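You operate a simulated robot arm through the tools that you are given. There is no shell and no other tool. Be economical: measure what you need, move in short steps, check, and stop when the job is done.

The job below is to be done with a simulated two-armed robot. You get a single attempt, and the scene is never put back.

TASK
Pick up the shock meter that says "75 G" from the top of the side bench with one hand, pass it to the other hand and put it on the passed field of the cooling rack.

It is judged by the outcome, as a careful person would: the job done as asked, and still so three seconds after it is handed in. It fails if anything else is knocked over, pushed out of place, dropped, spilled or broken.

THE ROBOT
Two 7-joint arms with two-finger parallel grippers on one trunk, on a base that drives. Base frame: it is fixed to the floor where the robot stands at the start and does not move with it; the origin is under the middle of the robot, x ahead of it, y to its left, z up; the surface under the hand at the start is at about z = 780. Units: mm, rad, N and s.
The left shoulder is at the start at [70, 134, 1126], the right one opposite. With the tool pointing down near the work surface each hand reaches from about 100 to 640 mm from the robot's upright axis, wherever it stands, measured 20 degrees to its own side. Places, roughly: passed field of the cooling rack (25x30 cm) [4000, -1040, 760]. Payload 1.57 kg a hand.
The TCP of each hand is the grasp point between the finger pads, 30 mm short of the fingertips. In the tool frame z runs along the fingers and y along their closing line. The gripper opens to 80 mm. The fingers are 17 mm wide and 12 mm thick; the gripper's body (40 by 82 mm) begins 80 mm behind the TCP.
Orientation is that of the tool frame in the base frame, as a unit quaternion [w, x, y, z]. With the fingers straight down and closing along the base's y, the tool's x points along the base's -x, its y along +y and its z along -z.

THE INTERFACE
- The arms move only by the tool send_rows. It takes "left_motion", "right_motion" or both (then of equal length, played together; a hand with none holds still); each is a list that holds one entry, the list of rows, each a list of 7 numbers: the shift along the base's x, y, z in m, then the turn, a rotation vector about the base's x, y, z in rad, then the gripper command, from -1 (fully open) to 1 (shut), values between in proportion. In form: [[[dx, dy, dz, wx, wy, wz, jaw], ...]]. A call has 1 to 10 rows; each row shifts and turns the commanded pose from where the row before left it. Each row takes 0.2 s and may step no farther than 50 mm and 0.15 rad from the row before; otherwise, or with a gripper value out of range, the whole call is refused. A pose out of reach is approached as far as the arm can. The call stops where the force on the tool passes 40 N (or 10 N more than at its start, if that is more) or the arm is blocked; 0.2 s more then pass. Each finger travels about 153 mm/s and halts on what it meets, pressing with about 37 N; the grip force reading is that of the motor and also rises with nothing between the fingers. The clock runs only during rows and for 0.2 s after the last one: add rows that do not move to give the fingers time. The reply holds the time, the measured pose of the TCP, the force on the tool along the base axes, the opening and the grip force, in the units named above and with some noise, with the torque about the TCP (base axes, N m) and any sound that the robot's microphone picked up.
- Cameras (640 x 400 px; columns grow to the right, rows downward): "scene" is now at [130.8, 29.1, 1347.8]; the picture's right is [0.23, -0.97, 0.00], its down [-0.74, -0.17, -0.65] and it looks along [0.63, 0.15, -0.76] (base axes); focal length 282 px, centre (320, 200). "left" rides on the left gripper at [72, 7, -122] in its tool frame; the picture's right is [-0.09, 1.00, 0.00], its down [-0.84, -0.08, -0.54] and it looks along [-0.54, -0.05, 0.84] (tool axes); focal length 238 px, centre (320, 200). "right" rides on the right gripper at [72, -7, -122] in its tool frame; the picture's right is [0.09, 1.00, 0.00], its down [-0.84, 0.08, -0.54] and it looks along [-0.54, 0.05, 0.84] (tool axes); focal length 238 px, centre (320, 200). There is no depth. A picture from a camera that has moved, and an enlarged one, comes with that camera's place and axes in the base frame and with its lens. The place of the scene camera against the robot may be out by one fixed shift of up to 25 mm in any direction.
- capture(camera): a new picture of that camera. It takes no simulated time.
- slide_trunk(by): slides the trunk up (or, below 0, down) by that many mm; the arms and the scene camera ride with it, the base frame stays. It gives what a move gives, with no picture.
- drive_base(legs): drives the robot by 1 to 6 legs, each [ahead, left, turn to the left] in mm, mm and rad, along the robot's own axes; the way and the turn of a leg run together, so that a leg with both is an arc; at most 1500 mm and 3.142 rad a leg. The arms and the cameras ride along, it lands a little off, and it stops where it bumps. It gives what a move gives.
- head_to(pan, tilt): turns the head with the scene camera to pan (to the left, within 1.501 rad either way) and tilt (down, from -0.506 to 1.204), counted from straight ahead of the robot. It gives what a move gives.
- enlarge(camera, box): a new picture of the part [left, top, right, bottom] of that camera's present view, enlarged. It takes no simulated time.
- job_done(): hands the job in; it is judged then, once.

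Work in short steps. Places have to be worked out from the pictures, the camera data and where the tool is seen: move nearer, look again, correct. Check each grasp and each placing, and mend what went wrong. You have 120 turns and 108 pictures in all, those below and enlarged ones among them. Open the grippers and draw the arms clear of the work before you hand the job in, unless the task says otherwise; then end with one line.

The tools are called after ">>>" as name(argument=value, ...) on one line, values as JSON. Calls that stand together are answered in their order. send_rows: Moves the arms, as the interface text tells. Its arguments: {"type":"object","properties":{"left_motion":{"type":"array"},"right_motion":{"type":"array"}},"required":[]} The other tools are called the same way: slide_trunk (by) slides the trunk up or down; drive_base (legs) drives the base; head_to (pan, tilt) turns the head that bears the scene camera; capture (camera) takes a picture; enlarge (camera, box) takes an enlarged picture of a part of a camera's view; job_done () hands the job in.

At the start:

```text
time: 0.0
left_eef_pos: [401.2, 203.5, 1066.4]
left_tool_rot: [0.0, -0.001, 1.0, 0.0]
left_contact_force: [-0.2, -1.0, -0.1]
left_torque: [0.01, -0.02, -0.03]
left_opening: 79.9
left_grasp_force: 0.1
right_eef_pos: [428.6, -165.7, 1007.6]
right_tool_rot: [0.0, 0.0, 1.0, 0.001]
right_contact_force: [-0.2, 0.9, 0.3]
right_torque: [-0.01, 0.0, -0.02]
right_opening: 80.1
right_grasp_force: 0.0
trunk travel left (down, up): [-700.0, 240.0]
robot x, y, heading: [4.5, -0.2, 0.005]
head pan, tilt: [0.227, 0.864]
```

scene: 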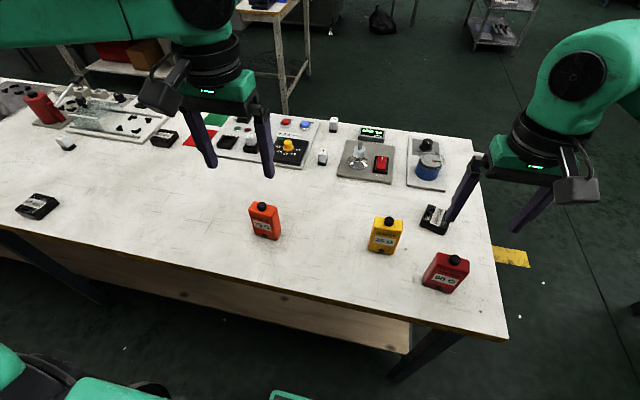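
right: 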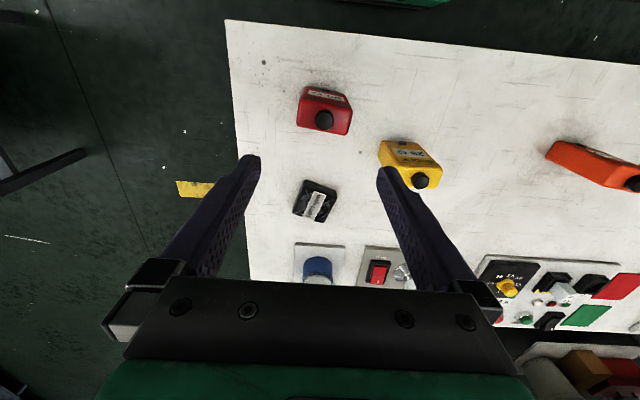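
left: 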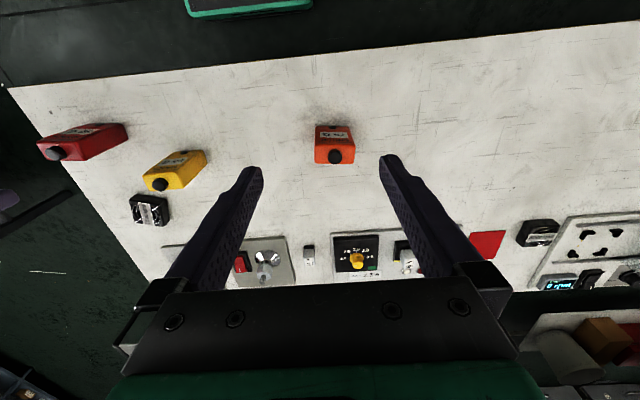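

The bench in front holds three shock meters (orange, yellow, red). I enlarge to read their labels.

>>> enlarge(camera="scene", box=[230, 180, 490, 310])

>>> enlarge(camera="left", box=[20, 90, 380, 240])

```text
2.46 times, centred on (360, 245) of scene
camera zoom: at [130.8, 29.1, 1347.8], right [0.23, -0.97, 0.0], down [-0.74, -0.17, -0.65], along [0.63, 0.15, -0.76], focal length 694 px, centre (222, 89)
```

zoom: 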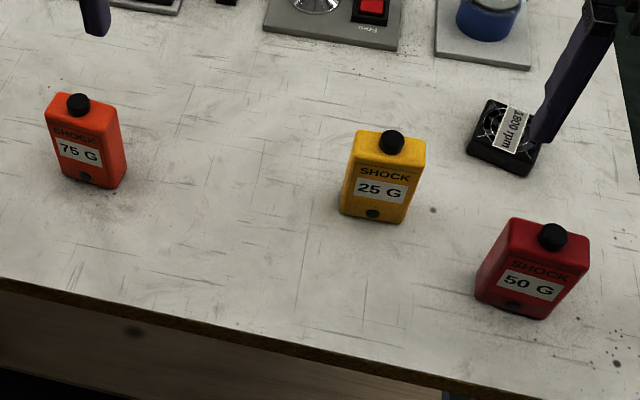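

```text
1.78 times, centred on (200, 165) of left
camera zoom: at [330.9, 209.0, 1188.8], right [0.09, 1.0, 0.0], down [0.84, -0.08, 0.54], along [0.54, -0.05, -0.84], focal length 424 px, centre (533, 262)
```

zoom: 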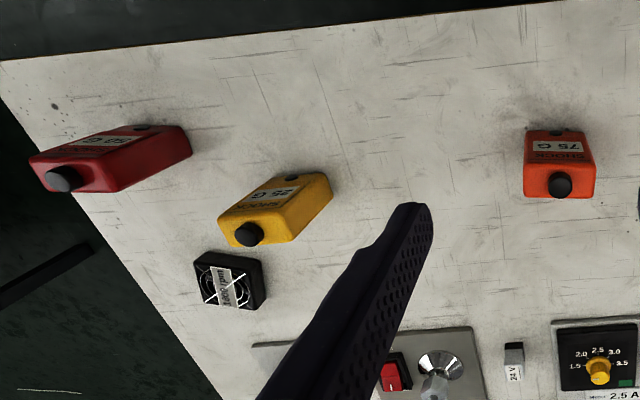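

The orange one reads 75 G. I look around to confirm which piece is the side bench and where the cooling rack is.

>>> head_to(pan=-0.2, tilt=0.2)

>>> capture(camera="scene")

>>> head_to(pan=0.9, tilt=0.3)

>>> capture(camera="scene")

>>> head_to(pan=-1.2, tilt=0.3)

>>> capture(camera="scene")

```text
time: 1.0
left_eef_pos: [401.5, 202.3, 1067.1]
left_tool_rot: [0.0, -0.001, 1.0, 0.0]
left_contact_force: [-0.2, -0.2, 0.0]
left_torque: [-0.04, 0.01, -0.01]
left_opening: 80.2
left_grasp_force: 0.0
right_eef_pos: [429.5, -165.7, 1008.1]
right_tool_rot: [0.0, 0.001, 1.0, 0.0]
right_contact_force: [-0.5, -0.3, -0.6]
right_torque: [-0.01, 0.01, 0.0]
right_opening: 80.1
right_grasp_force: 0.1
trunk travel left (down, up): [-700.0, 240.0]
robot x, y, heading: [-1.3, -0.1, -0.002]
head pan, tilt: [-0.201, 0.201]
```

```text
102 pictures are left
camera scene: at [146.7, -6.9, 1406.4], right [-0.2, -0.98, 0.0], down [-0.2, 0.04, -0.98], along [0.96, -0.19, -0.2], focal length 282 px, centre (320, 200)
```

scene: 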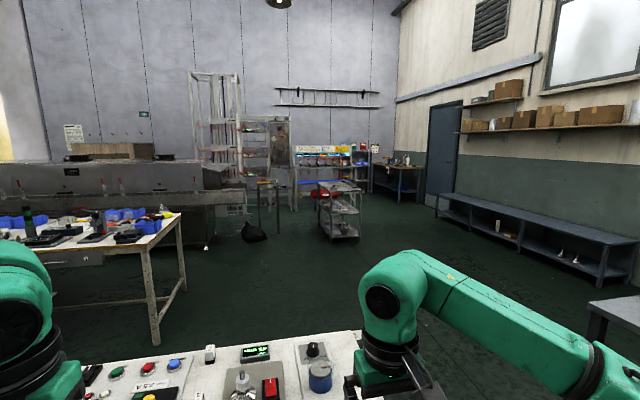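

```text
time: 2.4
left_eef_pos: [401.0, 203.2, 1067.3]
left_tool_rot: [0.0, 0.0, 1.0, 0.0]
left_contact_force: [0.3, 0.1, -0.3]
left_torque: [-0.02, 0.02, -0.01]
left_opening: 79.9
left_grasp_force: 0.0
right_eef_pos: [428.9, -165.8, 1007.1]
right_tool_rot: [0.0, 0.0, 1.0, 0.0]
right_contact_force: [0.0, 0.9, -0.7]
right_torque: [-0.01, -0.04, -0.01]
right_opening: 80.1
right_grasp_force: 0.1
trunk travel left (down, up): [-700.0, 240.0]
robot x, y, heading: [1.3, 2.1, 0.004]
head pan, tilt: [0.901, 0.3]
```

```text
101 pictures are left
camera scene: at [113.4, 84.7, 1397.2], right [0.78, -0.62, 0.0], down [-0.18, -0.23, -0.96], along [0.59, 0.75, -0.3], focal length 282 px, centre (320, 200)
```

scene: 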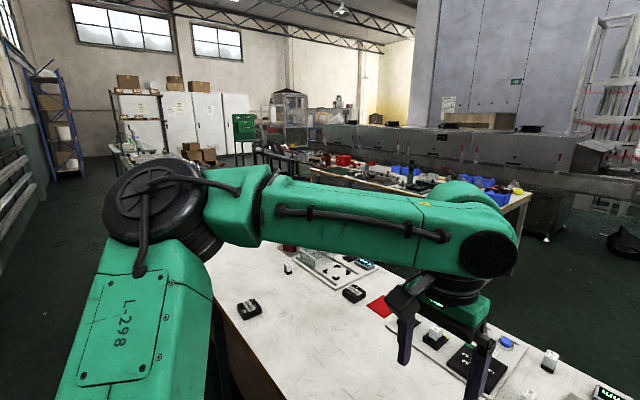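

```text
time: 4.4
left_eef_pos: [401.3, 202.6, 1067.6]
left_tool_rot: [0.0, -0.001, 1.0, 0.001]
left_contact_force: [-0.1, -0.2, -0.9]
left_torque: [0.0, -0.01, -0.02]
left_opening: 79.8
left_grasp_force: 0.1
right_eef_pos: [428.6, -164.6, 1009.1]
right_tool_rot: [0.001, 0.0, 1.0, 0.0]
right_contact_force: [0.6, -0.3, 0.7]
right_torque: [0.0, 0.01, 0.02]
right_opening: 79.9
right_grasp_force: 0.0
trunk travel left (down, up): [-700.0, 240.0]
robot x, y, heading: [-0.8, -0.4, 0.004]
head pan, tilt: [-1.201, 0.3]
```

```text
100 pictures are left
camera scene: at [89.1, -75.4, 1397.2], right [-0.93, -0.36, 0.0], down [-0.11, 0.28, -0.96], along [0.35, -0.89, -0.3], focal length 282 px, centre (320, 200)
```

scene: 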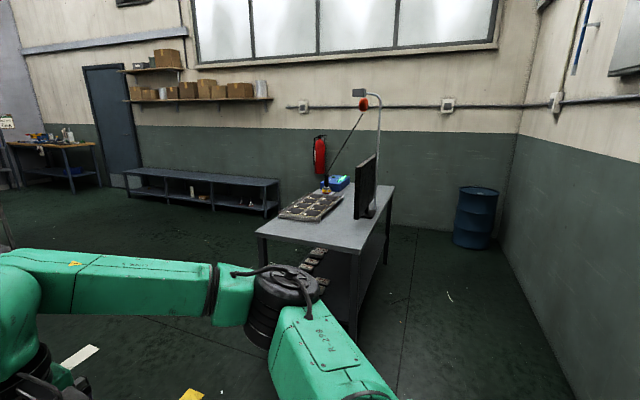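

The orange 75 G meter stands upright around (468, 238), about 110 mm tall. My plan is that the left hand grips it low from its left side, tilted and closing along x. The right hand then takes it from above, closing along y. First I yaw the left hand 90° while moving it left, and turn the head to watch.

>>> head_to(pan=0.35, tilt=0.864)

>>> send_rows(left_motion=[[[0.006, 0.018, 0, 0, 0, 0.15, -1], [0.006, 0.018, 0, 0, 0, 0.15, -1], [0.006, 0.018, 0, 0, 0, 0.15, -1], [0.006, 0.018, 0, 0, 0, 0.15, -1], [0.006, 0.018, 0, 0, 0, 0.15, -1], [0.006, 0.018, 0, 0, 0, 0.15, -1], [0.006, 0.018, 0, 0, 0, 0.15, -1], [0.006, 0.018, 0, 0, 0, 0.15, -1], [0.006, 0.018, 0, 0, 0, 0.15, -1], [0.006, 0.018, 0, 0, 0, 0.15, -1]]])

>>> send_rows(left_motion=[[[0, 0, 0, 0, 0, 0.071, -1], [0, 0.005, -0.01, -0.15, 0, 0, -1], [0, 0.005, -0.01, -0.15, 0, 0, -1], [0, 0.005, -0.01, -0.15, 0, 0, -1], [0, 0.005, -0.01, -0.15, 0, 0, -1], [0, 0.005, -0.01, -0.15, 0, 0, -1], [0, 0.005, -0.01, -0.15, 0, 0, -1], [0, 0.005, -0.01, -0.15, 0, 0, -1]]])

>>> capture(camera="scene")

>>> capture(camera="left")

```text
time: 6.0
left_eef_pos: [401.3, 203.0, 1065.5]
left_tool_rot: [0.001, -0.001, 1.0, 0.0]
left_contact_force: [-0.4, -0.6, -0.1]
left_torque: [0.01, -0.01, -0.01]
left_opening: 80.2
left_grasp_force: 0.1
right_eef_pos: [429.3, -165.6, 1008.3]
right_tool_rot: [0.0, 0.0, 1.0, 0.001]
right_contact_force: [0.1, 0.9, 0.6]
right_torque: [0.02, -0.01, -0.01]
right_opening: 79.9
right_grasp_force: 0.0
trunk travel left (down, up): [-700.0, 240.0]
robot x, y, heading: [-2.0, 0.7, 0.001]
head pan, tilt: [0.351, 0.864]
```

```text
time: 8.2
left_eef_pos: [462.0, 383.8, 1068.5]
left_tool_rot: [0.0, -0.682, 0.731, 0.0]
left_contact_force: [1.0, 0.6, -0.7]
left_torque: [0.03, -0.01, 0.0]
left_opening: 80.1
left_grasp_force: 0.0
right_eef_pos: [430.1, -165.3, 1008.0]
right_tool_rot: [0.001, 0.0, 1.0, -0.001]
right_contact_force: [0.1, -1.0, -1.1]
right_torque: [0.03, 0.04, -0.01]
right_opening: 79.9
right_grasp_force: 0.0
trunk travel left (down, up): [-700.0, 240.0]
robot x, y, heading: [-1.7, 0.6, -0.004]
head pan, tilt: [0.351, 0.864]
```

```text
time: 10.0
left_eef_pos: [426.6, 414.3, 1030.8]
left_tool_rot: [0.354, 0.612, -0.611, 0.356]
left_contact_force: [-0.2, 0.4, -0.5]
left_torque: [-0.03, -0.05, 0.02]
left_opening: 80.4
left_grasp_force: 0.1
left hand out of reach, approached as far as the arm can: row 7, 8
right_eef_pos: [426.1, -164.0, 1008.5]
right_tool_rot: [0.002, 0.0, 1.0, -0.001]
right_contact_force: [0.2, 0.1, 0.3]
right_torque: [0.0, 0.0, 0.01]
right_opening: 80.1
right_grasp_force: 0.0
trunk travel left (down, up): [-700.0, 240.0]
robot x, y, heading: [2.7, 0.4, -0.006]
head pan, tilt: [0.351, 0.864]
```

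```text
99 pictures are left
camera scene: at [125.5, 40.1, 1348.0], right [0.34, -0.94, 0.0], down [-0.71, -0.26, -0.65], along [0.61, 0.22, -0.76], focal length 282 px, centre (320, 200)
```

scene: 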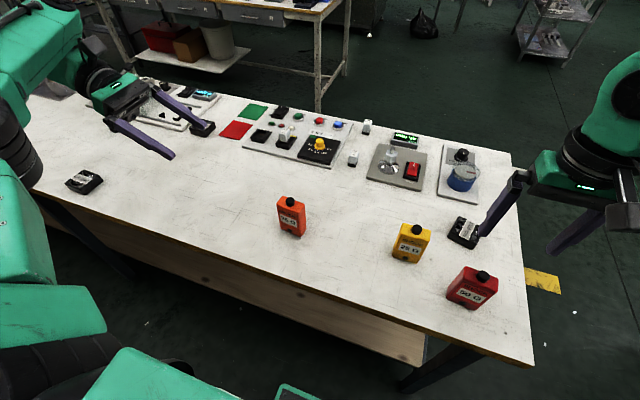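

```text
98 pictures are left
camera left: at [420.2, 483.8, 1153.0], right [-1.0, 0.04, -0.08], down [0.08, 0.89, -0.46], along [0.05, -0.46, -0.89], focal length 238 px, centre (320, 200)
```

left: 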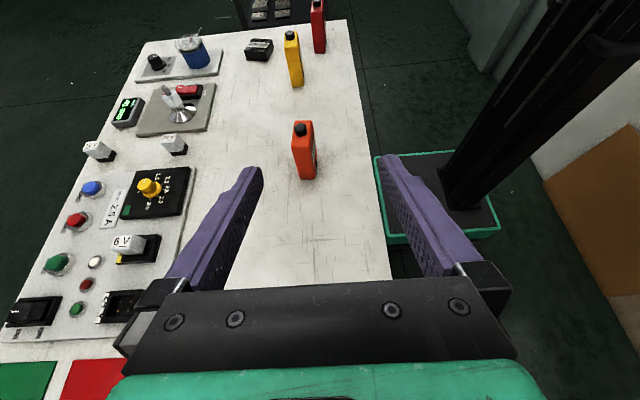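

The 60° tilt is reached, but the position fell a little short out to the side. Both views put the meter at about (467, 238), so I move down and right to a pre-grasp point.

>>> send_rows(left_motion=[[[0, -0.014, -0.015, 0, 0, 0, -1], [0, -0.014, -0.015, 0, 0, 0, -1], [0, -0.014, -0.015, 0, 0, 0, -1], [0, -0.014, -0.015, 0, 0, 0, -1], [0, -0.014, -0.015, 0, 0, 0, -1], [0, 0, 0, 0, 0, 0, -1]]])

>>> capture(camera="left")

```text
time: 11.4
left_eef_pos: [428.4, 342.6, 955.7]
left_tool_rot: [0.354, 0.613, -0.611, 0.354]
left_contact_force: [0.5, -0.3, -0.6]
left_torque: [-0.01, -0.05, -0.02]
left_opening: 79.9
left_grasp_force: 0.1
right_eef_pos: [428.5, -166.6, 1009.4]
right_tool_rot: [0.0, 0.0, 1.0, 0.0]
right_contact_force: [-0.3, 0.1, -0.1]
right_torque: [-0.01, 0.0, 0.02]
right_opening: 80.2
right_grasp_force: 0.0
trunk travel left (down, up): [-700.0, 240.0]
robot x, y, heading: [0.2, 4.6, 0.001]
head pan, tilt: [0.351, 0.864]
```

```text
97 pictures are left
camera left: at [422.7, 412.1, 1077.9], right [-1.0, 0.05, -0.08], down [0.08, 0.89, -0.46], along [0.05, -0.46, -0.89], focal length 238 px, centre (320, 200)
```

left: 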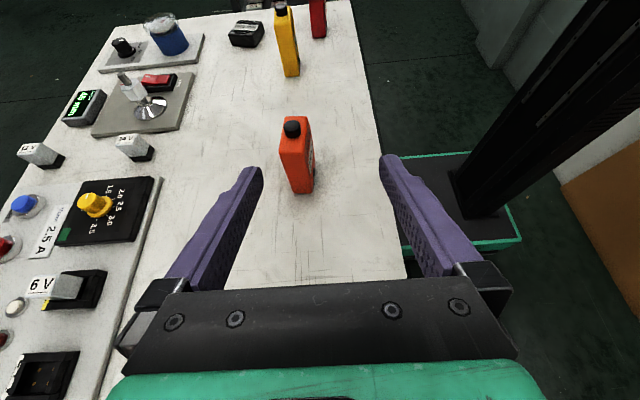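

Motion is clean now and continues from the achieved pose. I shift +38 mm in x and go down about 70 mm.

>>> send_rows(left_motion=[[[0.013, 0.002, -0.018, 0, 0, 0, -1], [0.013, 0.002, -0.018, 0, 0, 0, -1], [0.012, 0.003, -0.018, 0, 0, 0, -1], [0, 0, -0.018, 0, 0, 0, -1], [0, 0, 0, 0, 0, 0, -1]]])

>>> capture(camera="left")

>>> capture(camera="scene")

```text
time: 12.6
left_eef_pos: [417.2, 330.2, 914.1]
left_tool_rot: [0.352, 0.614, -0.612, 0.354]
left_contact_force: [-0.3, -0.5, 0.1]
left_torque: [-0.03, -0.01, -0.01]
left_opening: 80.1
left_grasp_force: 0.1
left hand out of reach, approached as far as the arm can: row 1, 2, 3, 4
right_eef_pos: [428.8, -165.7, 1008.3]
right_tool_rot: [0.0, 0.0, 1.0, -0.001]
right_contact_force: [0.2, -0.5, -0.2]
right_torque: [0.04, -0.01, 0.04]
right_opening: 80.1
right_grasp_force: 0.2
trunk travel left (down, up): [-700.0, 240.0]
robot x, y, heading: [-1.5, -0.6, -0.002]
head pan, tilt: [0.351, 0.864]
```

```text
96 pictures are left
camera left: at [412.5, 398.8, 1037.1], right [-1.0, 0.04, -0.08], down [0.08, 0.89, -0.45], along [0.05, -0.46, -0.89], focal length 238 px, centre (320, 200)
```

left: 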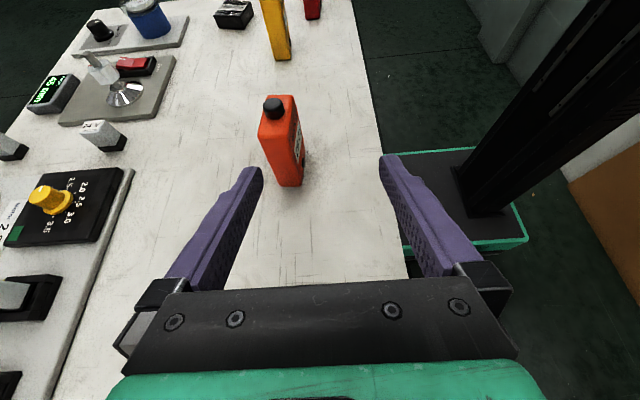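

```text
95 pictures are left
camera scene: at [128.0, 38.2, 1347.7], right [0.34, -0.94, 0.0], down [-0.71, -0.26, -0.65], along [0.61, 0.22, -0.76], focal length 282 px, centre (320, 200)
```

scene: 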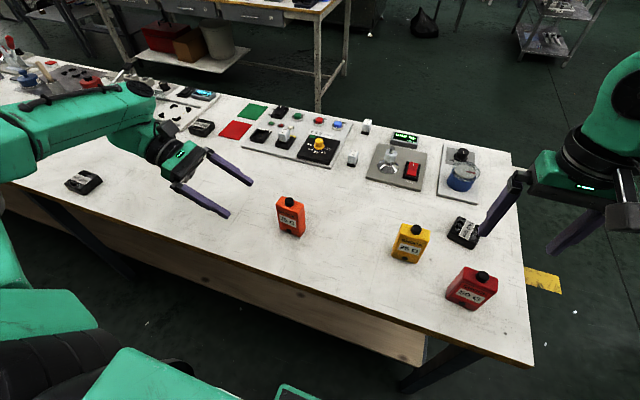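

The arm runs out of reach at about x = 417 here, so the robot should stand further left and slightly nearer the bench. I raise the hand and then drive left 150 mm and forward 30 mm.

>>> send_rows(left_motion=[[[0, 0, 0.03, 0, 0, 0, -1], [0, 0, 0.03, 0, 0, 0, -1], [0, -0.02, 0.03, 0, 0, 0, -1], [0, -0.02, 0.03, 0, 0, 0, -1], [0, -0.02, 0.03, 0, 0, 0, -1]]])

>>> drive_base(legs=[[0, 150, 0], [30, 0, 0]])

>>> capture(camera="left")

>>> capture(camera="scene")

```text
time: 13.8
left_eef_pos: [417.1, 269.3, 1064.8]
left_tool_rot: [0.355, 0.612, -0.612, 0.354]
left_contact_force: [-0.7, 0.5, -0.7]
left_torque: [-0.03, 0.02, -0.01]
left_opening: 80.0
left_grasp_force: 0.1
right_eef_pos: [428.0, -166.4, 1007.8]
right_tool_rot: [0.0, 0.0, 1.0, 0.001]
right_contact_force: [-0.4, -0.3, 0.0]
right_torque: [-0.01, -0.01, 0.0]
right_opening: 79.9
right_grasp_force: 0.0
trunk travel left (down, up): [-700.0, 240.0]
robot x, y, heading: [0.1, -1.0, -0.0]
head pan, tilt: [0.351, 0.864]
```

```text
time: 15.6
left_eef_pos: [444.2, 417.5, 1064.0]
left_tool_rot: [-0.352, -0.612, 0.612, -0.355]
left_contact_force: [-1.0, 0.5, -0.2]
left_torque: [0.03, 0.0, 0.04]
left_opening: 80.1
left_grasp_force: 0.0
right_eef_pos: [455.9, -16.9, 1010.2]
right_tool_rot: [0.003, 0.0, 1.0, 0.001]
right_contact_force: [-0.9, 0.1, 0.1]
right_torque: [0.03, -0.03, 0.04]
right_opening: 80.3
right_grasp_force: 0.0
trunk travel left (down, up): [-700.0, 240.0]
robot x, y, heading: [31.0, 148.9, -0.006]
head pan, tilt: [0.351, 0.864]
```

```text
94 pictures are left
camera left: at [438.3, 487.4, 1188.4], right [-1.0, 0.05, -0.08], down [0.08, 0.89, -0.45], along [0.05, -0.46, -0.89], focal length 238 px, centre (320, 200)
```

left: 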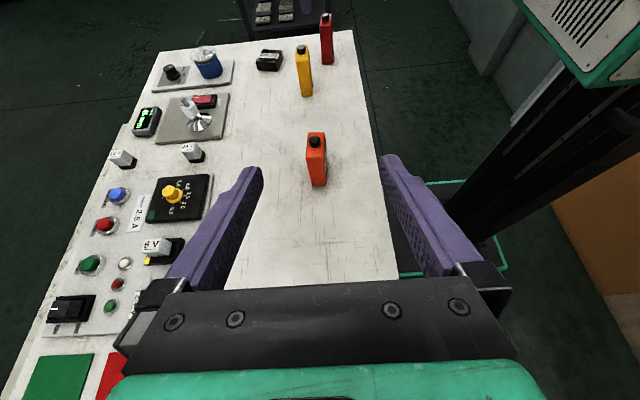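

```text
93 pictures are left
camera scene: at [153.3, 186.3, 1348.3], right [0.34, -0.94, 0.0], down [-0.71, -0.26, -0.65], along [0.61, 0.22, -0.76], focal length 282 px, centre (320, 200)
```

scene: 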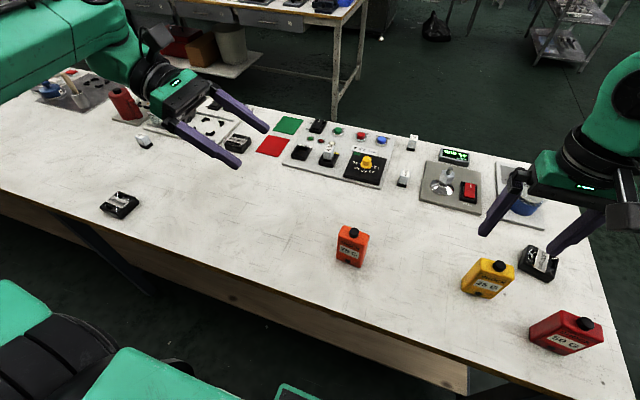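

Base moved as planned. I lower toward the pre-grasp at about (467, 350, 890).

>>> send_rows(left_motion=[[[0.003, -0.0085, -0.022, 0, 0, 0, -1], [0.003, -0.0085, -0.022, 0, 0, 0, -1], [0.003, -0.0085, -0.022, 0, 0, 0, -1], [0.003, -0.0085, -0.022, 0, 0, 0, -1], [0.003, -0.0085, -0.022, 0, 0, 0, -1], [0.003, -0.0085, -0.022, 0, 0, 0, -1], [0.003, -0.0085, -0.022, 0, 0, 0, -1], [0.002, -0.0085, -0.022, 0, 0, 0, -1]]])

>>> capture(camera="left")

>>> capture(camera="scene")

```text
time: 17.4
left_eef_pos: [457.2, 351.0, 896.9]
left_tool_rot: [0.353, 0.613, -0.612, 0.354]
left_contact_force: [0.1, -0.7, -0.5]
left_torque: [0.03, -0.01, -0.01]
left_opening: 80.0
left_grasp_force: 0.1
left hand out of reach, approached as far as the arm can: row 8
right_eef_pos: [459.9, -15.7, 1007.9]
right_tool_rot: [0.0, 0.001, 1.0, 0.0]
right_contact_force: [-0.1, -0.7, 0.3]
right_torque: [0.01, 0.01, -0.02]
right_opening: 80.2
right_grasp_force: 0.1
trunk travel left (down, up): [-700.0, 240.0]
robot x, y, heading: [29.4, 148.6, -0.001]
head pan, tilt: [0.351, 0.864]
```

```text
92 pictures are left
camera left: at [452.5, 419.5, 1020.5], right [-1.0, 0.04, -0.08], down [0.08, 0.89, -0.45], along [0.05, -0.46, -0.89], focal length 238 px, centre (320, 200)
```

left: 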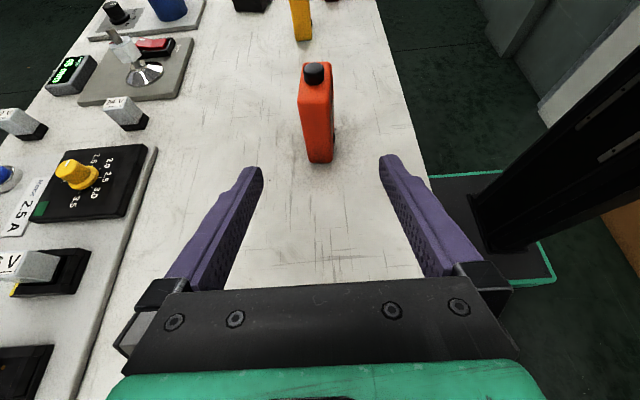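

```text
91 pictures are left
camera scene: at [157.4, 187.5, 1347.8], right [0.34, -0.94, 0.0], down [-0.71, -0.26, -0.65], along [0.61, 0.22, -0.76], focal length 282 px, centre (320, 200)
```

scene: 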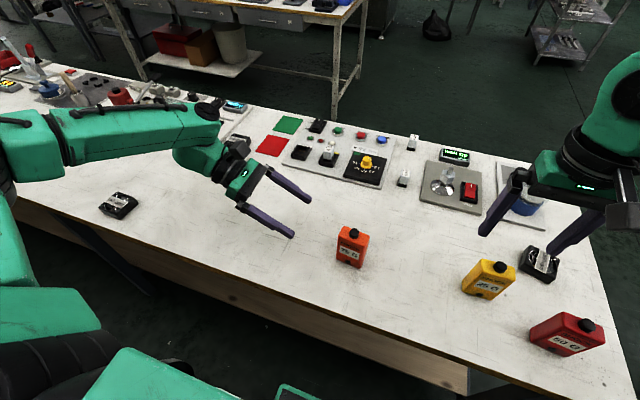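

Reach ends around this height, though moving right toward the meter may relieve it. The meter's top is about z = 892 and the fingers would pass either side of it, so I test lowering while staying at y ≥ 335, where the tips remain clear.

>>> send_rows(left_motion=[[[0.0, -0.015, -0.005, 0, 0, 0, -1], [0.005, 0, -0.015, 0, 0, 0, -1], [0.005, 0, -0.015, 0, 0, 0, -1], [0.0, 0, 0, 0, 0, 0, -1]]])

```text
time: 18.4
left_eef_pos: [445.3, 338.0, 883.7]
left_tool_rot: [0.352, 0.613, -0.612, 0.354]
left_contact_force: [-0.8, -0.9, 0.4]
left_torque: [0.02, -0.01, 0.02]
left_opening: 79.9
left_grasp_force: 0.0
left hand out of reach, approached as far as the arm can: row 1, 2, 3
right_eef_pos: [458.1, -16.4, 1008.8]
right_tool_rot: [0.0, 0.0, 1.0, 0.0]
right_contact_force: [0.3, 0.4, -0.2]
right_torque: [0.0, 0.03, 0.01]
right_opening: 79.9
right_grasp_force: 0.1
trunk travel left (down, up): [-700.0, 240.0]
robot x, y, heading: [31.3, 149.3, 0.0]
head pan, tilt: [0.351, 0.864]
```

The limit appears to be about 350 mm ahead of the shoulder at this depth. I raise the hand 120 mm, lower the trunk 120 mm and drive forward 25 mm.

>>> send_rows(left_motion=[[[0, 0, 0.03, 0, 0, 0, -1], [0, 0, 0.03, 0, 0, 0, -1], [0, 0, 0.03, 0, 0, 0, -1], [0, 0, 0.03, 0, 0, 0, -1]]], right_motion=[[[0, 0, 0.03, 0, 0, 0, -1], [0, 0, 0.03, 0, 0, 0, -1], [0, 0, 0.03, 0, 0, 0, -1], [0, 0, 0.03, 0, 0, 0, -1]]])

>>> slide_trunk(by=-120)

>>> drive_base(legs=[[25, 0, 0]])

>>> send_rows(left_motion=[[[0.005, 0, -0.005, 0, 0, 0, -1], [0.005, 0, -0.005, 0, 0, 0, -1], [0, 0, 0, 0, 0, 0, -1]]])

>>> capture(camera="scene")

```text
time: 19.4
left_eef_pos: [443.4, 338.3, 1004.2]
left_tool_rot: [0.354, 0.612, -0.612, 0.354]
left_contact_force: [-0.3, 0.0, -0.1]
left_torque: [0.0, -0.03, 0.01]
left_opening: 79.9
left_grasp_force: 0.0
right_eef_pos: [457.0, -17.0, 1129.4]
right_tool_rot: [0.0, 0.0, 1.0, 0.0]
right_contact_force: [-0.6, 0.2, -0.5]
right_torque: [-0.01, -0.03, 0.02]
right_opening: 79.7
right_grasp_force: 0.1
trunk travel left (down, up): [-700.0, 240.0]
robot x, y, heading: [30.4, 146.7, 0.003]
head pan, tilt: [0.351, 0.864]
```

```text
time: 20.9
left_eef_pos: [445.0, 338.0, 884.0]
left_tool_rot: [0.355, 0.612, -0.611, 0.355]
left_contact_force: [-0.5, 0.0, 0.1]
left_torque: [0.0, -0.02, 0.01]
left_opening: 80.2
left_grasp_force: 0.1
right_eef_pos: [458.8, -17.1, 1007.8]
right_tool_rot: [0.0, 0.0, 1.0, -0.001]
right_contact_force: [0.5, -0.1, 0.1]
right_torque: [0.03, 0.02, 0.02]
right_opening: 80.2
right_grasp_force: 0.0
trunk travel left (down, up): [-580.0, 360.0]
robot x, y, heading: [30.9, 147.8, -0.001]
head pan, tilt: [0.351, 0.864]
```

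```text
time: 21.7
left_eef_pos: [469.9, 338.8, 885.0]
left_tool_rot: [0.354, 0.612, -0.612, 0.354]
left_contact_force: [-0.1, -0.2, 0.2]
left_torque: [0.01, 0.03, -0.01]
left_opening: 80.0
left_grasp_force: 0.1
right_eef_pos: [482.4, -17.4, 1010.8]
right_tool_rot: [0.0, 0.0, 1.0, 0.0]
right_contact_force: [-0.7, 0.1, -0.2]
right_torque: [-0.01, -0.02, -0.01]
right_opening: 80.1
right_grasp_force: 0.1
trunk travel left (down, up): [-580.0, 360.0]
robot x, y, heading: [57.1, 147.6, -0.0]
head pan, tilt: [0.351, 0.864]
```

```text
time: 22.5
left_eef_pos: [480.7, 338.1, 875.1]
left_tool_rot: [0.354, 0.612, -0.612, 0.354]
left_contact_force: [-0.6, -0.3, 0.4]
left_torque: [-0.02, -0.01, 0.04]
left_opening: 80.1
left_grasp_force: 0.1
right_eef_pos: [483.1, -16.7, 1008.4]
right_tool_rot: [0.001, 0.0, 1.0, 0.0]
right_contact_force: [0.1, 0.4, -0.4]
right_torque: [0.0, 0.0, -0.02]
right_opening: 80.1
right_grasp_force: 0.1
trunk travel left (down, up): [-580.0, 360.0]
robot x, y, heading: [56.2, 151.2, -0.003]
head pan, tilt: [0.351, 0.864]
```

```text
90 pictures are left
camera scene: at [182.3, 187.6, 1227.7], right [0.34, -0.94, 0.0], down [-0.71, -0.26, -0.65], along [0.61, 0.22, -0.76], focal length 282 px, centre (320, 200)
```

scene: 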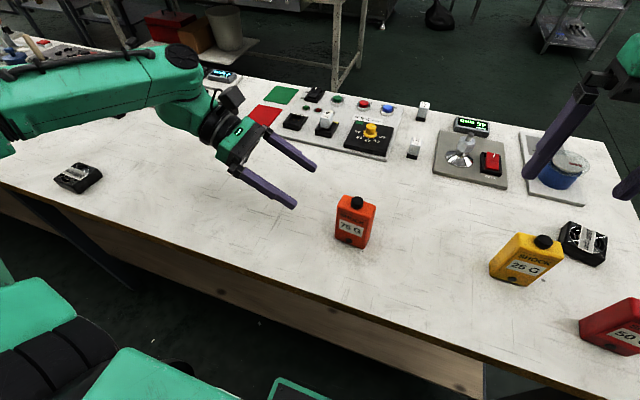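

Reach is good now. I check the alignment from the left hand camera.

>>> send_rows(left_motion=[[[-0.012, 0, -0.015, 0, 0, 0, -1], [0, 0, -0.01, 0, 0, 0, -1], [0, 0, 0, 0, 0, 0, -1]]])

>>> enlarge(camera="left", box=[220, 0, 440, 240])

>>> enlarge(camera="scene", box=[200, 100, 440, 260])

```text
time: 23.3
left_eef_pos: [467.1, 339.1, 849.2]
left_tool_rot: [0.353, 0.613, -0.611, 0.355]
left_contact_force: [-0.2, 0.3, 0.5]
left_torque: [0.01, 0.02, 0.02]
left_opening: 80.1
left_grasp_force: 0.0
right_eef_pos: [483.0, -16.5, 1009.7]
right_tool_rot: [0.001, 0.001, 1.0, -0.001]
right_contact_force: [0.3, 1.0, -0.3]
right_torque: [-0.01, 0.03, 0.01]
right_opening: 79.8
right_grasp_force: 0.1
trunk travel left (down, up): [-580.0, 360.0]
robot x, y, heading: [55.5, 146.4, 0.004]
head pan, tilt: [0.351, 0.864]
```

```text
1.67 times, centred on (330, 120) of left
camera zoom: at [463.0, 407.4, 972.4], right [-1.0, 0.05, -0.08], down [0.08, 0.89, -0.46], along [0.05, -0.46, -0.89], focal length 397 px, centre (303, 333)
```

zoom: 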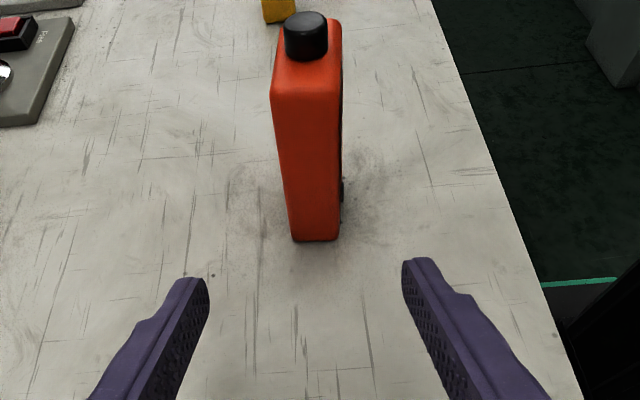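

```text
2.50 times, centred on (320, 180) of scene
camera zoom: at [182.5, 187.6, 1227.7], right [0.34, -0.94, 0.0], down [-0.71, -0.26, -0.65], along [0.61, 0.22, -0.76], focal length 705 px, centre (320, 250)
```

zoom: 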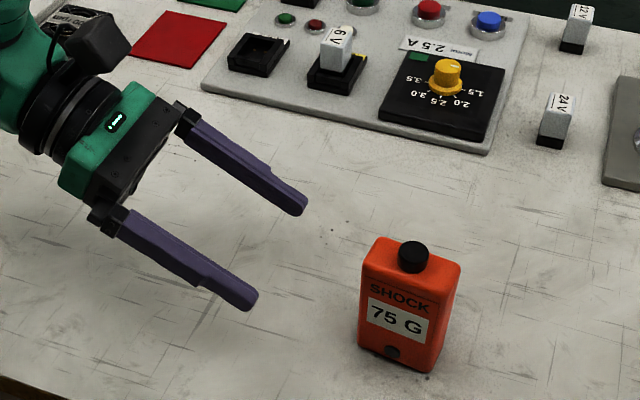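

The meter's left face is at y≈244, x 449–478, yawed about −0.1 rad. Its centre is therefore around (461, 219). I align the yaw and slide the open fingers around it, stopping at TCP z≈820.

>>> send_rows(left_motion=[[[0.0, 0, 0, 0, 0, -0.1, -1], [-0.001, -0.02, -0.005, 0, 0, 0, -1], [-0.001, -0.02, -0.005, 0, 0, 0, -1], [-0.001, -0.02, -0.005, 0, 0, 0, -1], [0, 0, 0, 0, 0, 0, -1]]])

>>> capture(camera="left")

>>> enlarge(camera="scene", box=[200, 100, 440, 260])

```text
time: 24.5
left_eef_pos: [464.3, 278.0, 833.3]
left_tool_rot: [-0.372, -0.581, 0.642, -0.335]
left_contact_force: [0.6, 0.5, 0.5]
left_torque: [0.01, -0.02, 0.01]
left_opening: 80.0
left_grasp_force: 0.1
right_eef_pos: [482.6, -15.7, 1009.0]
right_tool_rot: [0.0, 0.0, 1.0, -0.001]
right_contact_force: [0.3, 0.3, 0.3]
right_torque: [-0.02, -0.01, 0.01]
right_opening: 79.9
right_grasp_force: 0.1
trunk travel left (down, up): [-580.0, 360.0]
robot x, y, heading: [51.2, 151.9, 0.002]
head pan, tilt: [0.351, 0.864]
```

```text
87 pictures are left
camera left: at [466.7, 347.7, 957.2], right [-0.99, 0.14, -0.08], down [0.16, 0.87, -0.46], along [0.0, -0.46, -0.89], focal length 238 px, centre (320, 200)
```

left: 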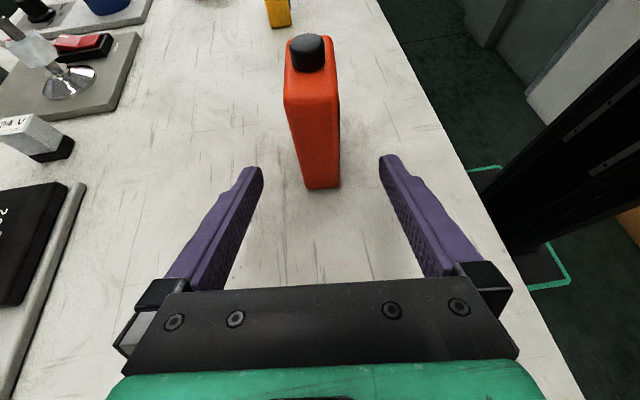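

```text
2.50 times, centred on (320, 180) of scene
camera zoom: at [182.4, 187.8, 1227.7], right [0.34, -0.94, 0.0], down [-0.71, -0.26, -0.65], along [0.61, 0.22, -0.76], focal length 705 px, centre (320, 250)
```

zoom: 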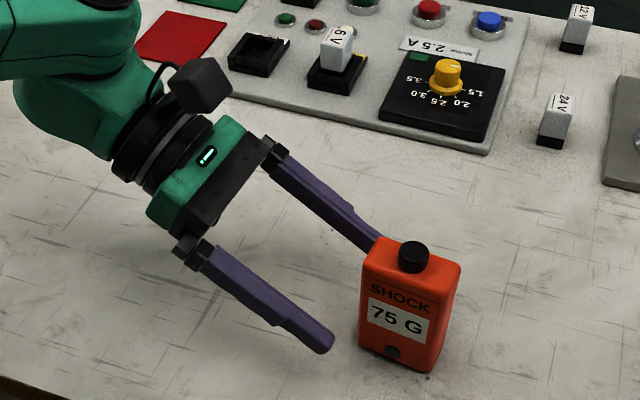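

The meter sits centred between the fingers. I advance the last 56 mm and descend 13 mm.

>>> send_rows(left_motion=[[[-0.001, -0.014, -0.004, 0, 0, 0, -1], [-0.001, -0.014, -0.004, 0, 0, 0, -1], [-0.001, -0.014, -0.003, 0, 0, 0, -1], [-0.001, -0.014, -0.002, 0, 0, 0, -1], [0, 0, 0, 0, 0, 0, -1]]])

>>> capture(camera="left")

>>> enlarge(camera="scene", box=[200, 100, 440, 260])

```text
time: 25.7
left_eef_pos: [461.1, 220.2, 821.9]
left_tool_rot: [-0.371, -0.581, 0.642, -0.336]
left_contact_force: [-0.3, -0.8, 0.1]
left_torque: [0.0, -0.02, 0.04]
left_opening: 79.9
left_grasp_force: 0.1
right_eef_pos: [482.5, -17.1, 1008.5]
right_tool_rot: [0.001, 0.0, 1.0, -0.001]
right_contact_force: [-0.1, -0.4, 0.2]
right_torque: [0.02, 0.05, 0.01]
right_opening: 80.1
right_grasp_force: 0.1
trunk travel left (down, up): [-580.0, 360.0]
robot x, y, heading: [52.0, 152.0, -0.002]
head pan, tilt: [0.351, 0.864]
```

```text
85 pictures are left
camera left: at [462.5, 291.5, 943.9], right [-0.99, 0.14, -0.08], down [0.17, 0.87, -0.46], along [0.0, -0.46, -0.89], focal length 238 px, centre (320, 200)
```

left: 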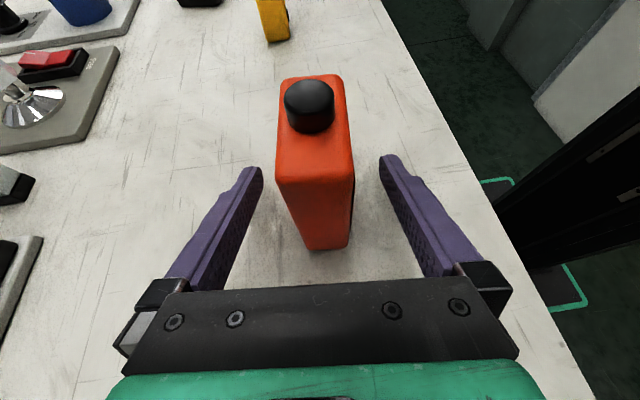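

```text
2.50 times, centred on (320, 180) of scene
camera zoom: at [182.6, 187.8, 1227.7], right [0.34, -0.94, 0.0], down [-0.71, -0.26, -0.65], along [0.61, 0.22, -0.76], focal length 705 px, centre (320, 250)
```

zoom: 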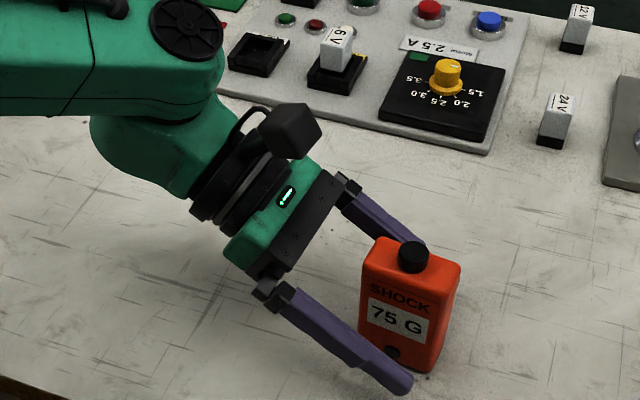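

Fingers straddle the lower body. I close gently in stages.

>>> send_rows(left_motion=[[[0, 0, 0, 0, 0, 0, -0.6], [0, 0, 0, 0, 0, 0, -0.3], [0, 0, 0, 0, 0, 0, 0.0], [0, 0, 0, 0, 0, 0, 0.15], [0, 0, 0, 0, 0, 0, 0.3], [0, 0, 0, 0, 0, 0, 0.6], [0, 0, 0, 0, 0, 0, 1], [0, 0, 0, 0, 0, 0, 1]]])

>>> capture(camera="left")

```text
time: 27.5
left_eef_pos: [462.1, 222.6, 821.4]
left_tool_rot: [-0.372, -0.58, 0.642, -0.337]
left_contact_force: [-0.6, -0.3, 1.1]
left_torque: [-0.02, -0.03, 0.01]
left_opening: 29.5
left_grasp_force: 37.0
right_eef_pos: [482.7, -15.7, 1008.4]
right_tool_rot: [0.001, 0.0, 1.0, 0.0]
right_contact_force: [0.0, -0.5, 0.7]
right_torque: [-0.04, 0.03, -0.06]
right_opening: 79.9
right_grasp_force: 0.1
trunk travel left (down, up): [-580.0, 360.0]
robot x, y, heading: [57.4, 150.4, 0.0]
head pan, tilt: [0.351, 0.864]
```

```text
83 pictures are left
camera left: at [462.6, 291.5, 943.9], right [-0.99, 0.14, -0.08], down [0.16, 0.88, -0.46], along [0.0, -0.46, -0.89], focal length 238 px, centre (320, 200)
```

left: 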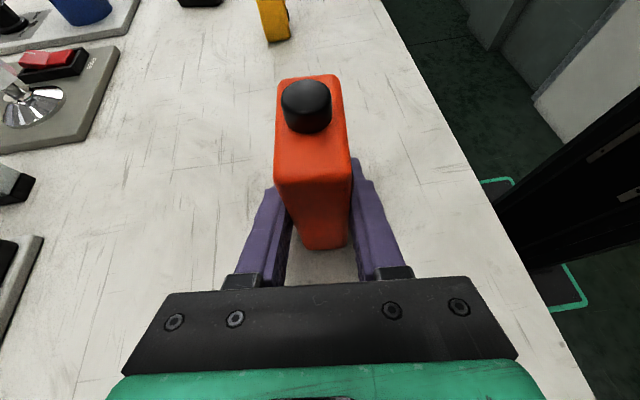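

Firm grip at 29.5 mm. I lift 80 mm, move the meter 50 mm to the right, and raise the right hand out of the way.

>>> send_rows(left_motion=[[[0, 0, 0.02, 0, 0, 0, 1], [0, 0, 0.02, 0, 0, 0, 1], [0, 0, 0.02, 0, 0, 0, 1], [0, 0, 0.02, 0, 0, 0, 1], [0, -0.0125, 0, 0, 0, 0, 1], [0, -0.0125, 0, 0, 0, 0, 1], [0, -0.0125, 0, 0, 0, 0, 1], [0, -0.0125, 0, 0, 0, 0, 1], [0, 0, 0, 0, 0, 0, 1]]], right_motion=[[[0, 0, 0.01, 0, 0, 0, -1], [0, 0, 0.01, 0, 0, 0, -1], [0, 0, 0.01, 0, 0, 0, -1], [0, 0, 0.01, 0, 0, 0, -1], [0, 0, 0.005, 0, 0, 0, -1], [0, 0, 0.005, 0, 0, 0, -1], [0, 0, 0, 0, 0, 0, -1], [0, 0, 0, 0, 0, 0, -1], [0, 0, 0, 0, 0, 0, -1]]])

>>> capture(camera="scene")

>>> capture(camera="right")

>>> capture(camera="left")

```text
time: 29.5
left_eef_pos: [460.1, 172.5, 900.9]
left_tool_rot: [-0.372, -0.581, 0.641, -0.336]
left_contact_force: [0.5, 0.5, -0.9]
left_torque: [-0.02, 0.04, 0.02]
left_opening: 29.5
left_grasp_force: 37.5
right_eef_pos: [483.5, -15.7, 1059.2]
right_tool_rot: [0.002, 0.0, 1.0, -0.001]
right_contact_force: [-0.5, 0.7, 0.4]
right_torque: [-0.01, -0.01, -0.02]
right_opening: 80.0
right_grasp_force: 0.1
trunk travel left (down, up): [-580.0, 360.0]
robot x, y, heading: [51.9, 150.7, 0.003]
head pan, tilt: [0.351, 0.864]
```

```text
82 pictures are left
camera scene: at [182.6, 187.9, 1227.7], right [0.34, -0.94, 0.0], down [-0.71, -0.26, -0.65], along [0.61, 0.22, -0.76], focal length 282 px, centre (320, 200)
```

scene: 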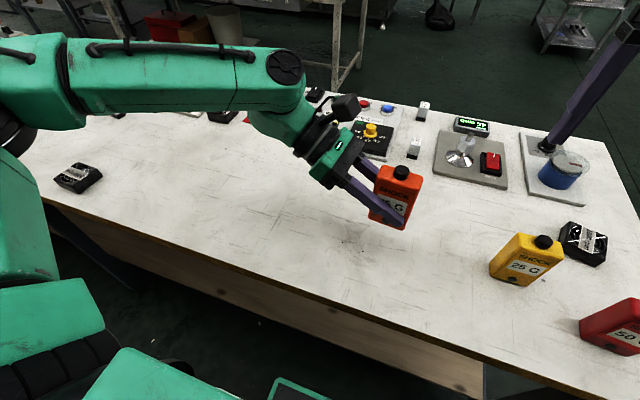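

```text
81 pictures are left
camera right: at [410.8, -22.7, 1181.3], right [-0.09, 1.0, 0.0], down [0.84, 0.08, 0.54], along [0.54, 0.05, -0.84], focal length 238 px, centre (320, 200)
```

right: 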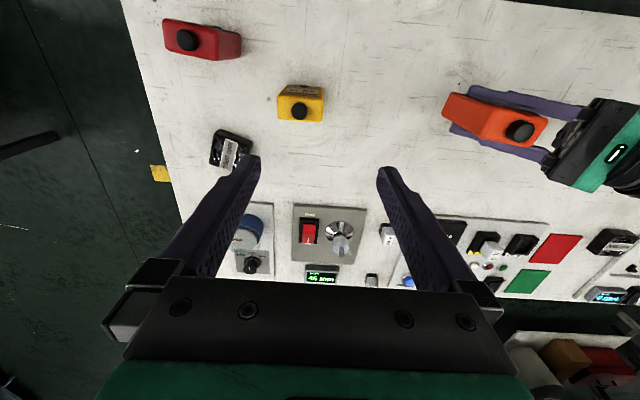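

```text
80 pictures are left
camera left: at [462.9, 241.5, 1023.6], right [-0.99, 0.14, -0.08], down [0.16, 0.87, -0.46], along [0.0, -0.46, -0.89], focal length 238 px, centre (320, 200)
```

left: 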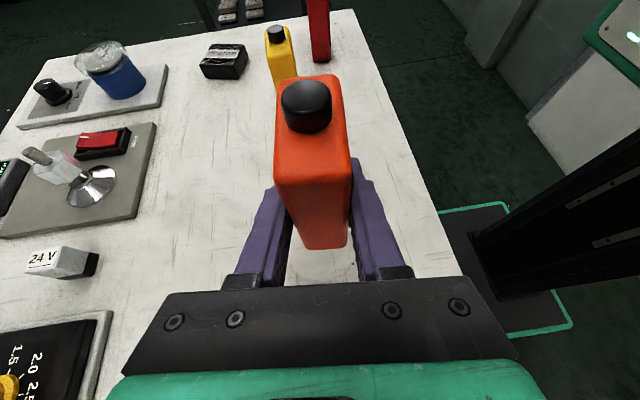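

The meter hangs upright with its body top at z≈955, centre (460, 171), and left finger tops near z≈915. To stay clear of the left camera, the right hand will take the top from above closing along x. I yaw it +1.47 rad, which puts its camera on the far side.

>>> send_rows(right_motion=[[[0, 0.003, 0.0, 0, 0, 0.147, -1], [0, 0.003, 0.0, 0, 0, 0.147, -1], [0, 0.003, 0.0, 0, 0, 0.147, -1], [0, 0.003, 0.0, 0, 0, 0.147, -1], [0, 0.003, 0.0, 0, 0, 0.147, -1], [0, 0.003, 0.0, 0, 0, 0.147, -1], [0, 0.003, 0.0, 0, 0, 0.147, -1], [0, 0.003, 0.0, 0, 0, 0.147, -1], [0, 0.003, 0.0, 0, 0, 0.147, -1], [0, 0.003, 0.0, 0, 0, 0.147, -1]]])

>>> capture(camera="right")

>>> capture(camera="scene")

```text
time: 31.7
left_eef_pos: [460.9, 172.1, 900.8]
left_tool_rot: [-0.372, -0.581, 0.641, -0.336]
left_contact_force: [-0.8, 0.8, -0.5]
left_torque: [0.02, 0.0, 0.02]
left_opening: 29.3
left_grasp_force: 37.1
right_eef_pos: [313.8, 117.1, 986.3]
right_tool_rot: [0.001, -0.671, 0.741, 0.0]
right_contact_force: [-0.3, 0.5, -0.1]
right_torque: [0.0, -0.07, -0.06]
right_opening: 79.9
right_grasp_force: 0.1
right hand out of reach, approached as far as the arm can: row 4, 5, 6, 7, 8, 9, 10
trunk travel left (down, up): [-580.0, 360.0]
robot x, y, heading: [51.5, 150.9, 0.003]
head pan, tilt: [0.351, 0.864]
```

```text
79 pictures are left
camera right: at [312.7, 45.8, 1108.8], right [-1.0, 0.01, 0.0], down [0.01, 0.84, 0.54], along [0.01, 0.54, -0.84], focal length 238 px, centre (320, 200)
```

right: 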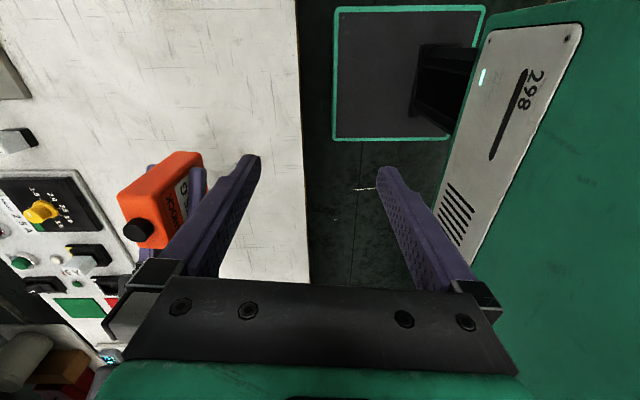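

```text
78 pictures are left
camera scene: at [182.4, 188.4, 1227.7], right [0.34, -0.94, 0.0], down [-0.71, -0.26, -0.65], along [0.61, 0.22, -0.76], focal length 282 px, centre (320, 200)
```

scene: 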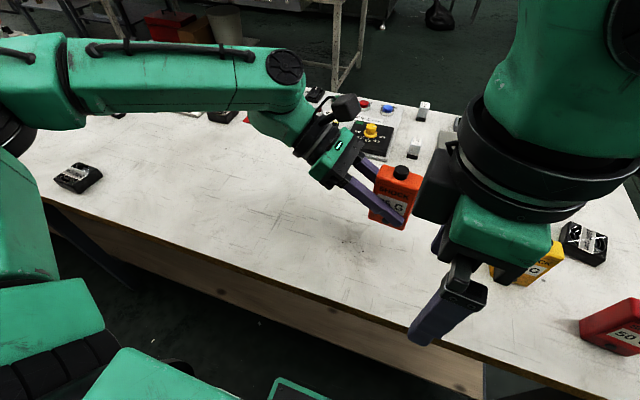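

That yaw direction is unsuitable: the arm swung inward, though it touched nothing. I back the right hand off to the right while unwinding the yaw.

>>> send_rows(right_motion=[[[0, -0.025, 0.005, 0, 0, -0.1, -1], [0, -0.025, 0.008, 0, 0, -0.147, -1], [0.01, -0.025, 0.01, 0, 0, -0.147, -1], [0.02, -0.025, 0.01, 0, 0, -0.147, -1], [0.02, -0.02, 0.01, 0, 0, -0.147, -1], [0.02, -0.02, 0.01, 0, 0, -0.147, -1], [0.02, -0.02, 0.01, 0, 0, -0.147, -1], [0.02, -0.01, 0.01, 0, 0, -0.147, -1], [0.02, -0.01, 0.01, 0, 0, -0.147, -1], [0.02, 0, 0.01, 0, 0, -0.147, -1]]])

>>> capture(camera="scene")

```text
time: 33.9
left_eef_pos: [462.0, 172.6, 901.6]
left_tool_rot: [-0.372, -0.581, 0.642, -0.335]
left_contact_force: [0.6, -0.4, -1.1]
left_torque: [0.0, 0.01, 0.0]
left_opening: 29.5
left_grasp_force: 36.8
right_eef_pos: [464.9, -61.8, 1079.0]
right_tool_rot: [0.001, -0.023, 1.0, 0.0]
right_contact_force: [0.4, 0.8, -0.3]
right_torque: [-0.02, 0.02, 0.02]
right_opening: 80.1
right_grasp_force: 0.1
trunk travel left (down, up): [-580.0, 360.0]
robot x, y, heading: [53.2, 151.4, 0.004]
head pan, tilt: [0.351, 0.864]
```

```text
77 pictures are left
camera scene: at [183.4, 188.3, 1227.6], right [0.34, -0.94, 0.0], down [-0.71, -0.26, -0.65], along [0.61, 0.22, -0.76], focal length 282 px, centre (320, 200)
```

scene: 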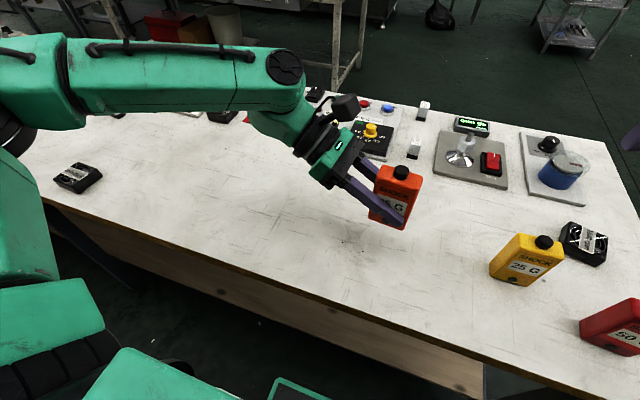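

Recovered cleanly. Now I yaw the right hand the natural way, mirroring the left, in place and at height.

>>> send_rows(right_motion=[[[0, 0, 0, 0, 0, -0.145, -1], [0, 0, 0, 0, 0, -0.145, -1], [0, 0, 0, 0, 0, -0.145, -1], [0, 0, 0, 0, 0, -0.145, -1], [0, 0, 0, 0, 0, -0.145, -1], [0, 0, 0, 0, 0, -0.145, -1], [0, 0, 0, 0, 0, -0.145, -1], [0, 0, 0, 0, 0, -0.145, -1]]])

>>> send_rows(right_motion=[[[0, 0, 0, 0, 0, -0.14, -1], [0, 0, 0, 0, 0, -0.14, -1], [0, 0, 0, 0, 0, -0.14, -1], [0, 0, 0, 0, 0, -0.14, -1], [0, 0, 0, 0.13, 0, 0, -1], [0, 0, 0, 0.13, 0, 0, -1], [0, 0, 0, 0.13, 0, 0, -1], [0, 0, 0, 0.13, 0, 0, -1]]])

>>> capture(camera="right")

>>> capture(camera="scene")

```text
time: 35.7
left_eef_pos: [460.9, 171.4, 901.6]
left_tool_rot: [-0.372, -0.581, 0.641, -0.336]
left_contact_force: [-0.4, 0.5, -1.2]
left_torque: [-0.01, 0.03, 0.04]
left_opening: 29.2
left_grasp_force: 36.7
right_eef_pos: [463.7, -62.8, 1078.3]
right_tool_rot: [0.0, 0.529, 0.848, 0.0]
right_contact_force: [0.1, -0.8, -1.0]
right_torque: [0.0, -0.02, 0.01]
right_opening: 79.6
right_grasp_force: 0.1
trunk travel left (down, up): [-580.0, 360.0]
robot x, y, heading: [52.3, 152.8, 0.002]
head pan, tilt: [0.351, 0.864]
```

```text
time: 37.5
left_eef_pos: [461.3, 170.4, 900.4]
left_tool_rot: [-0.371, -0.581, 0.642, -0.335]
left_contact_force: [0.9, -0.7, -0.2]
left_torque: [0.0, 0.0, -0.03]
left_opening: 29.7
left_grasp_force: 37.2
right_eef_pos: [464.8, -63.6, 1078.9]
right_tool_rot: [-0.192, 0.717, 0.648, 0.172]
right_contact_force: [-0.4, 0.7, 0.8]
right_torque: [0.02, 0.02, 0.03]
right_opening: 80.0
right_grasp_force: 0.0
trunk travel left (down, up): [-580.0, 360.0]
robot x, y, heading: [56.3, 150.0, 0.003]
head pan, tilt: [0.351, 0.864]
```

```text
76 pictures are left
camera right: at [465.2, -61.8, 1220.9], right [1.0, -0.01, -0.01], down [-0.01, -1.0, 0.05], along [-0.01, -0.05, -1.0], focal length 238 px, centre (320, 200)
```

right: 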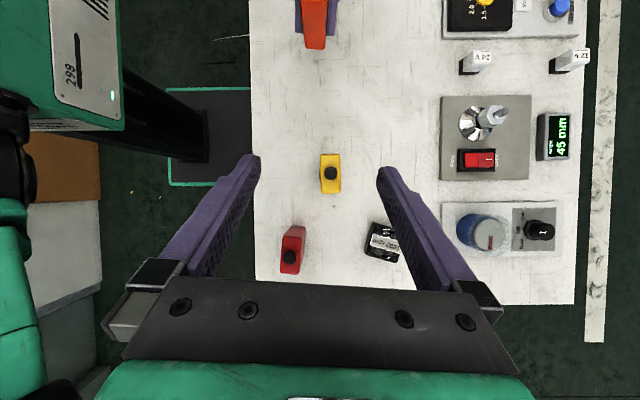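

```text
75 pictures are left
camera scene: at [183.0, 186.4, 1227.7], right [0.34, -0.94, 0.0], down [-0.71, -0.26, -0.65], along [0.61, 0.22, -0.76], focal length 282 px, centre (320, 200)
```

scene: 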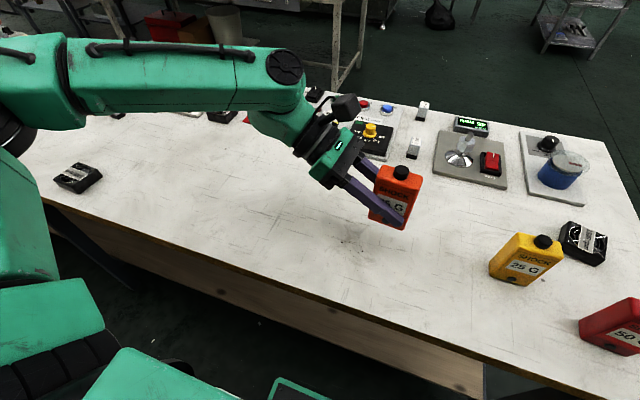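

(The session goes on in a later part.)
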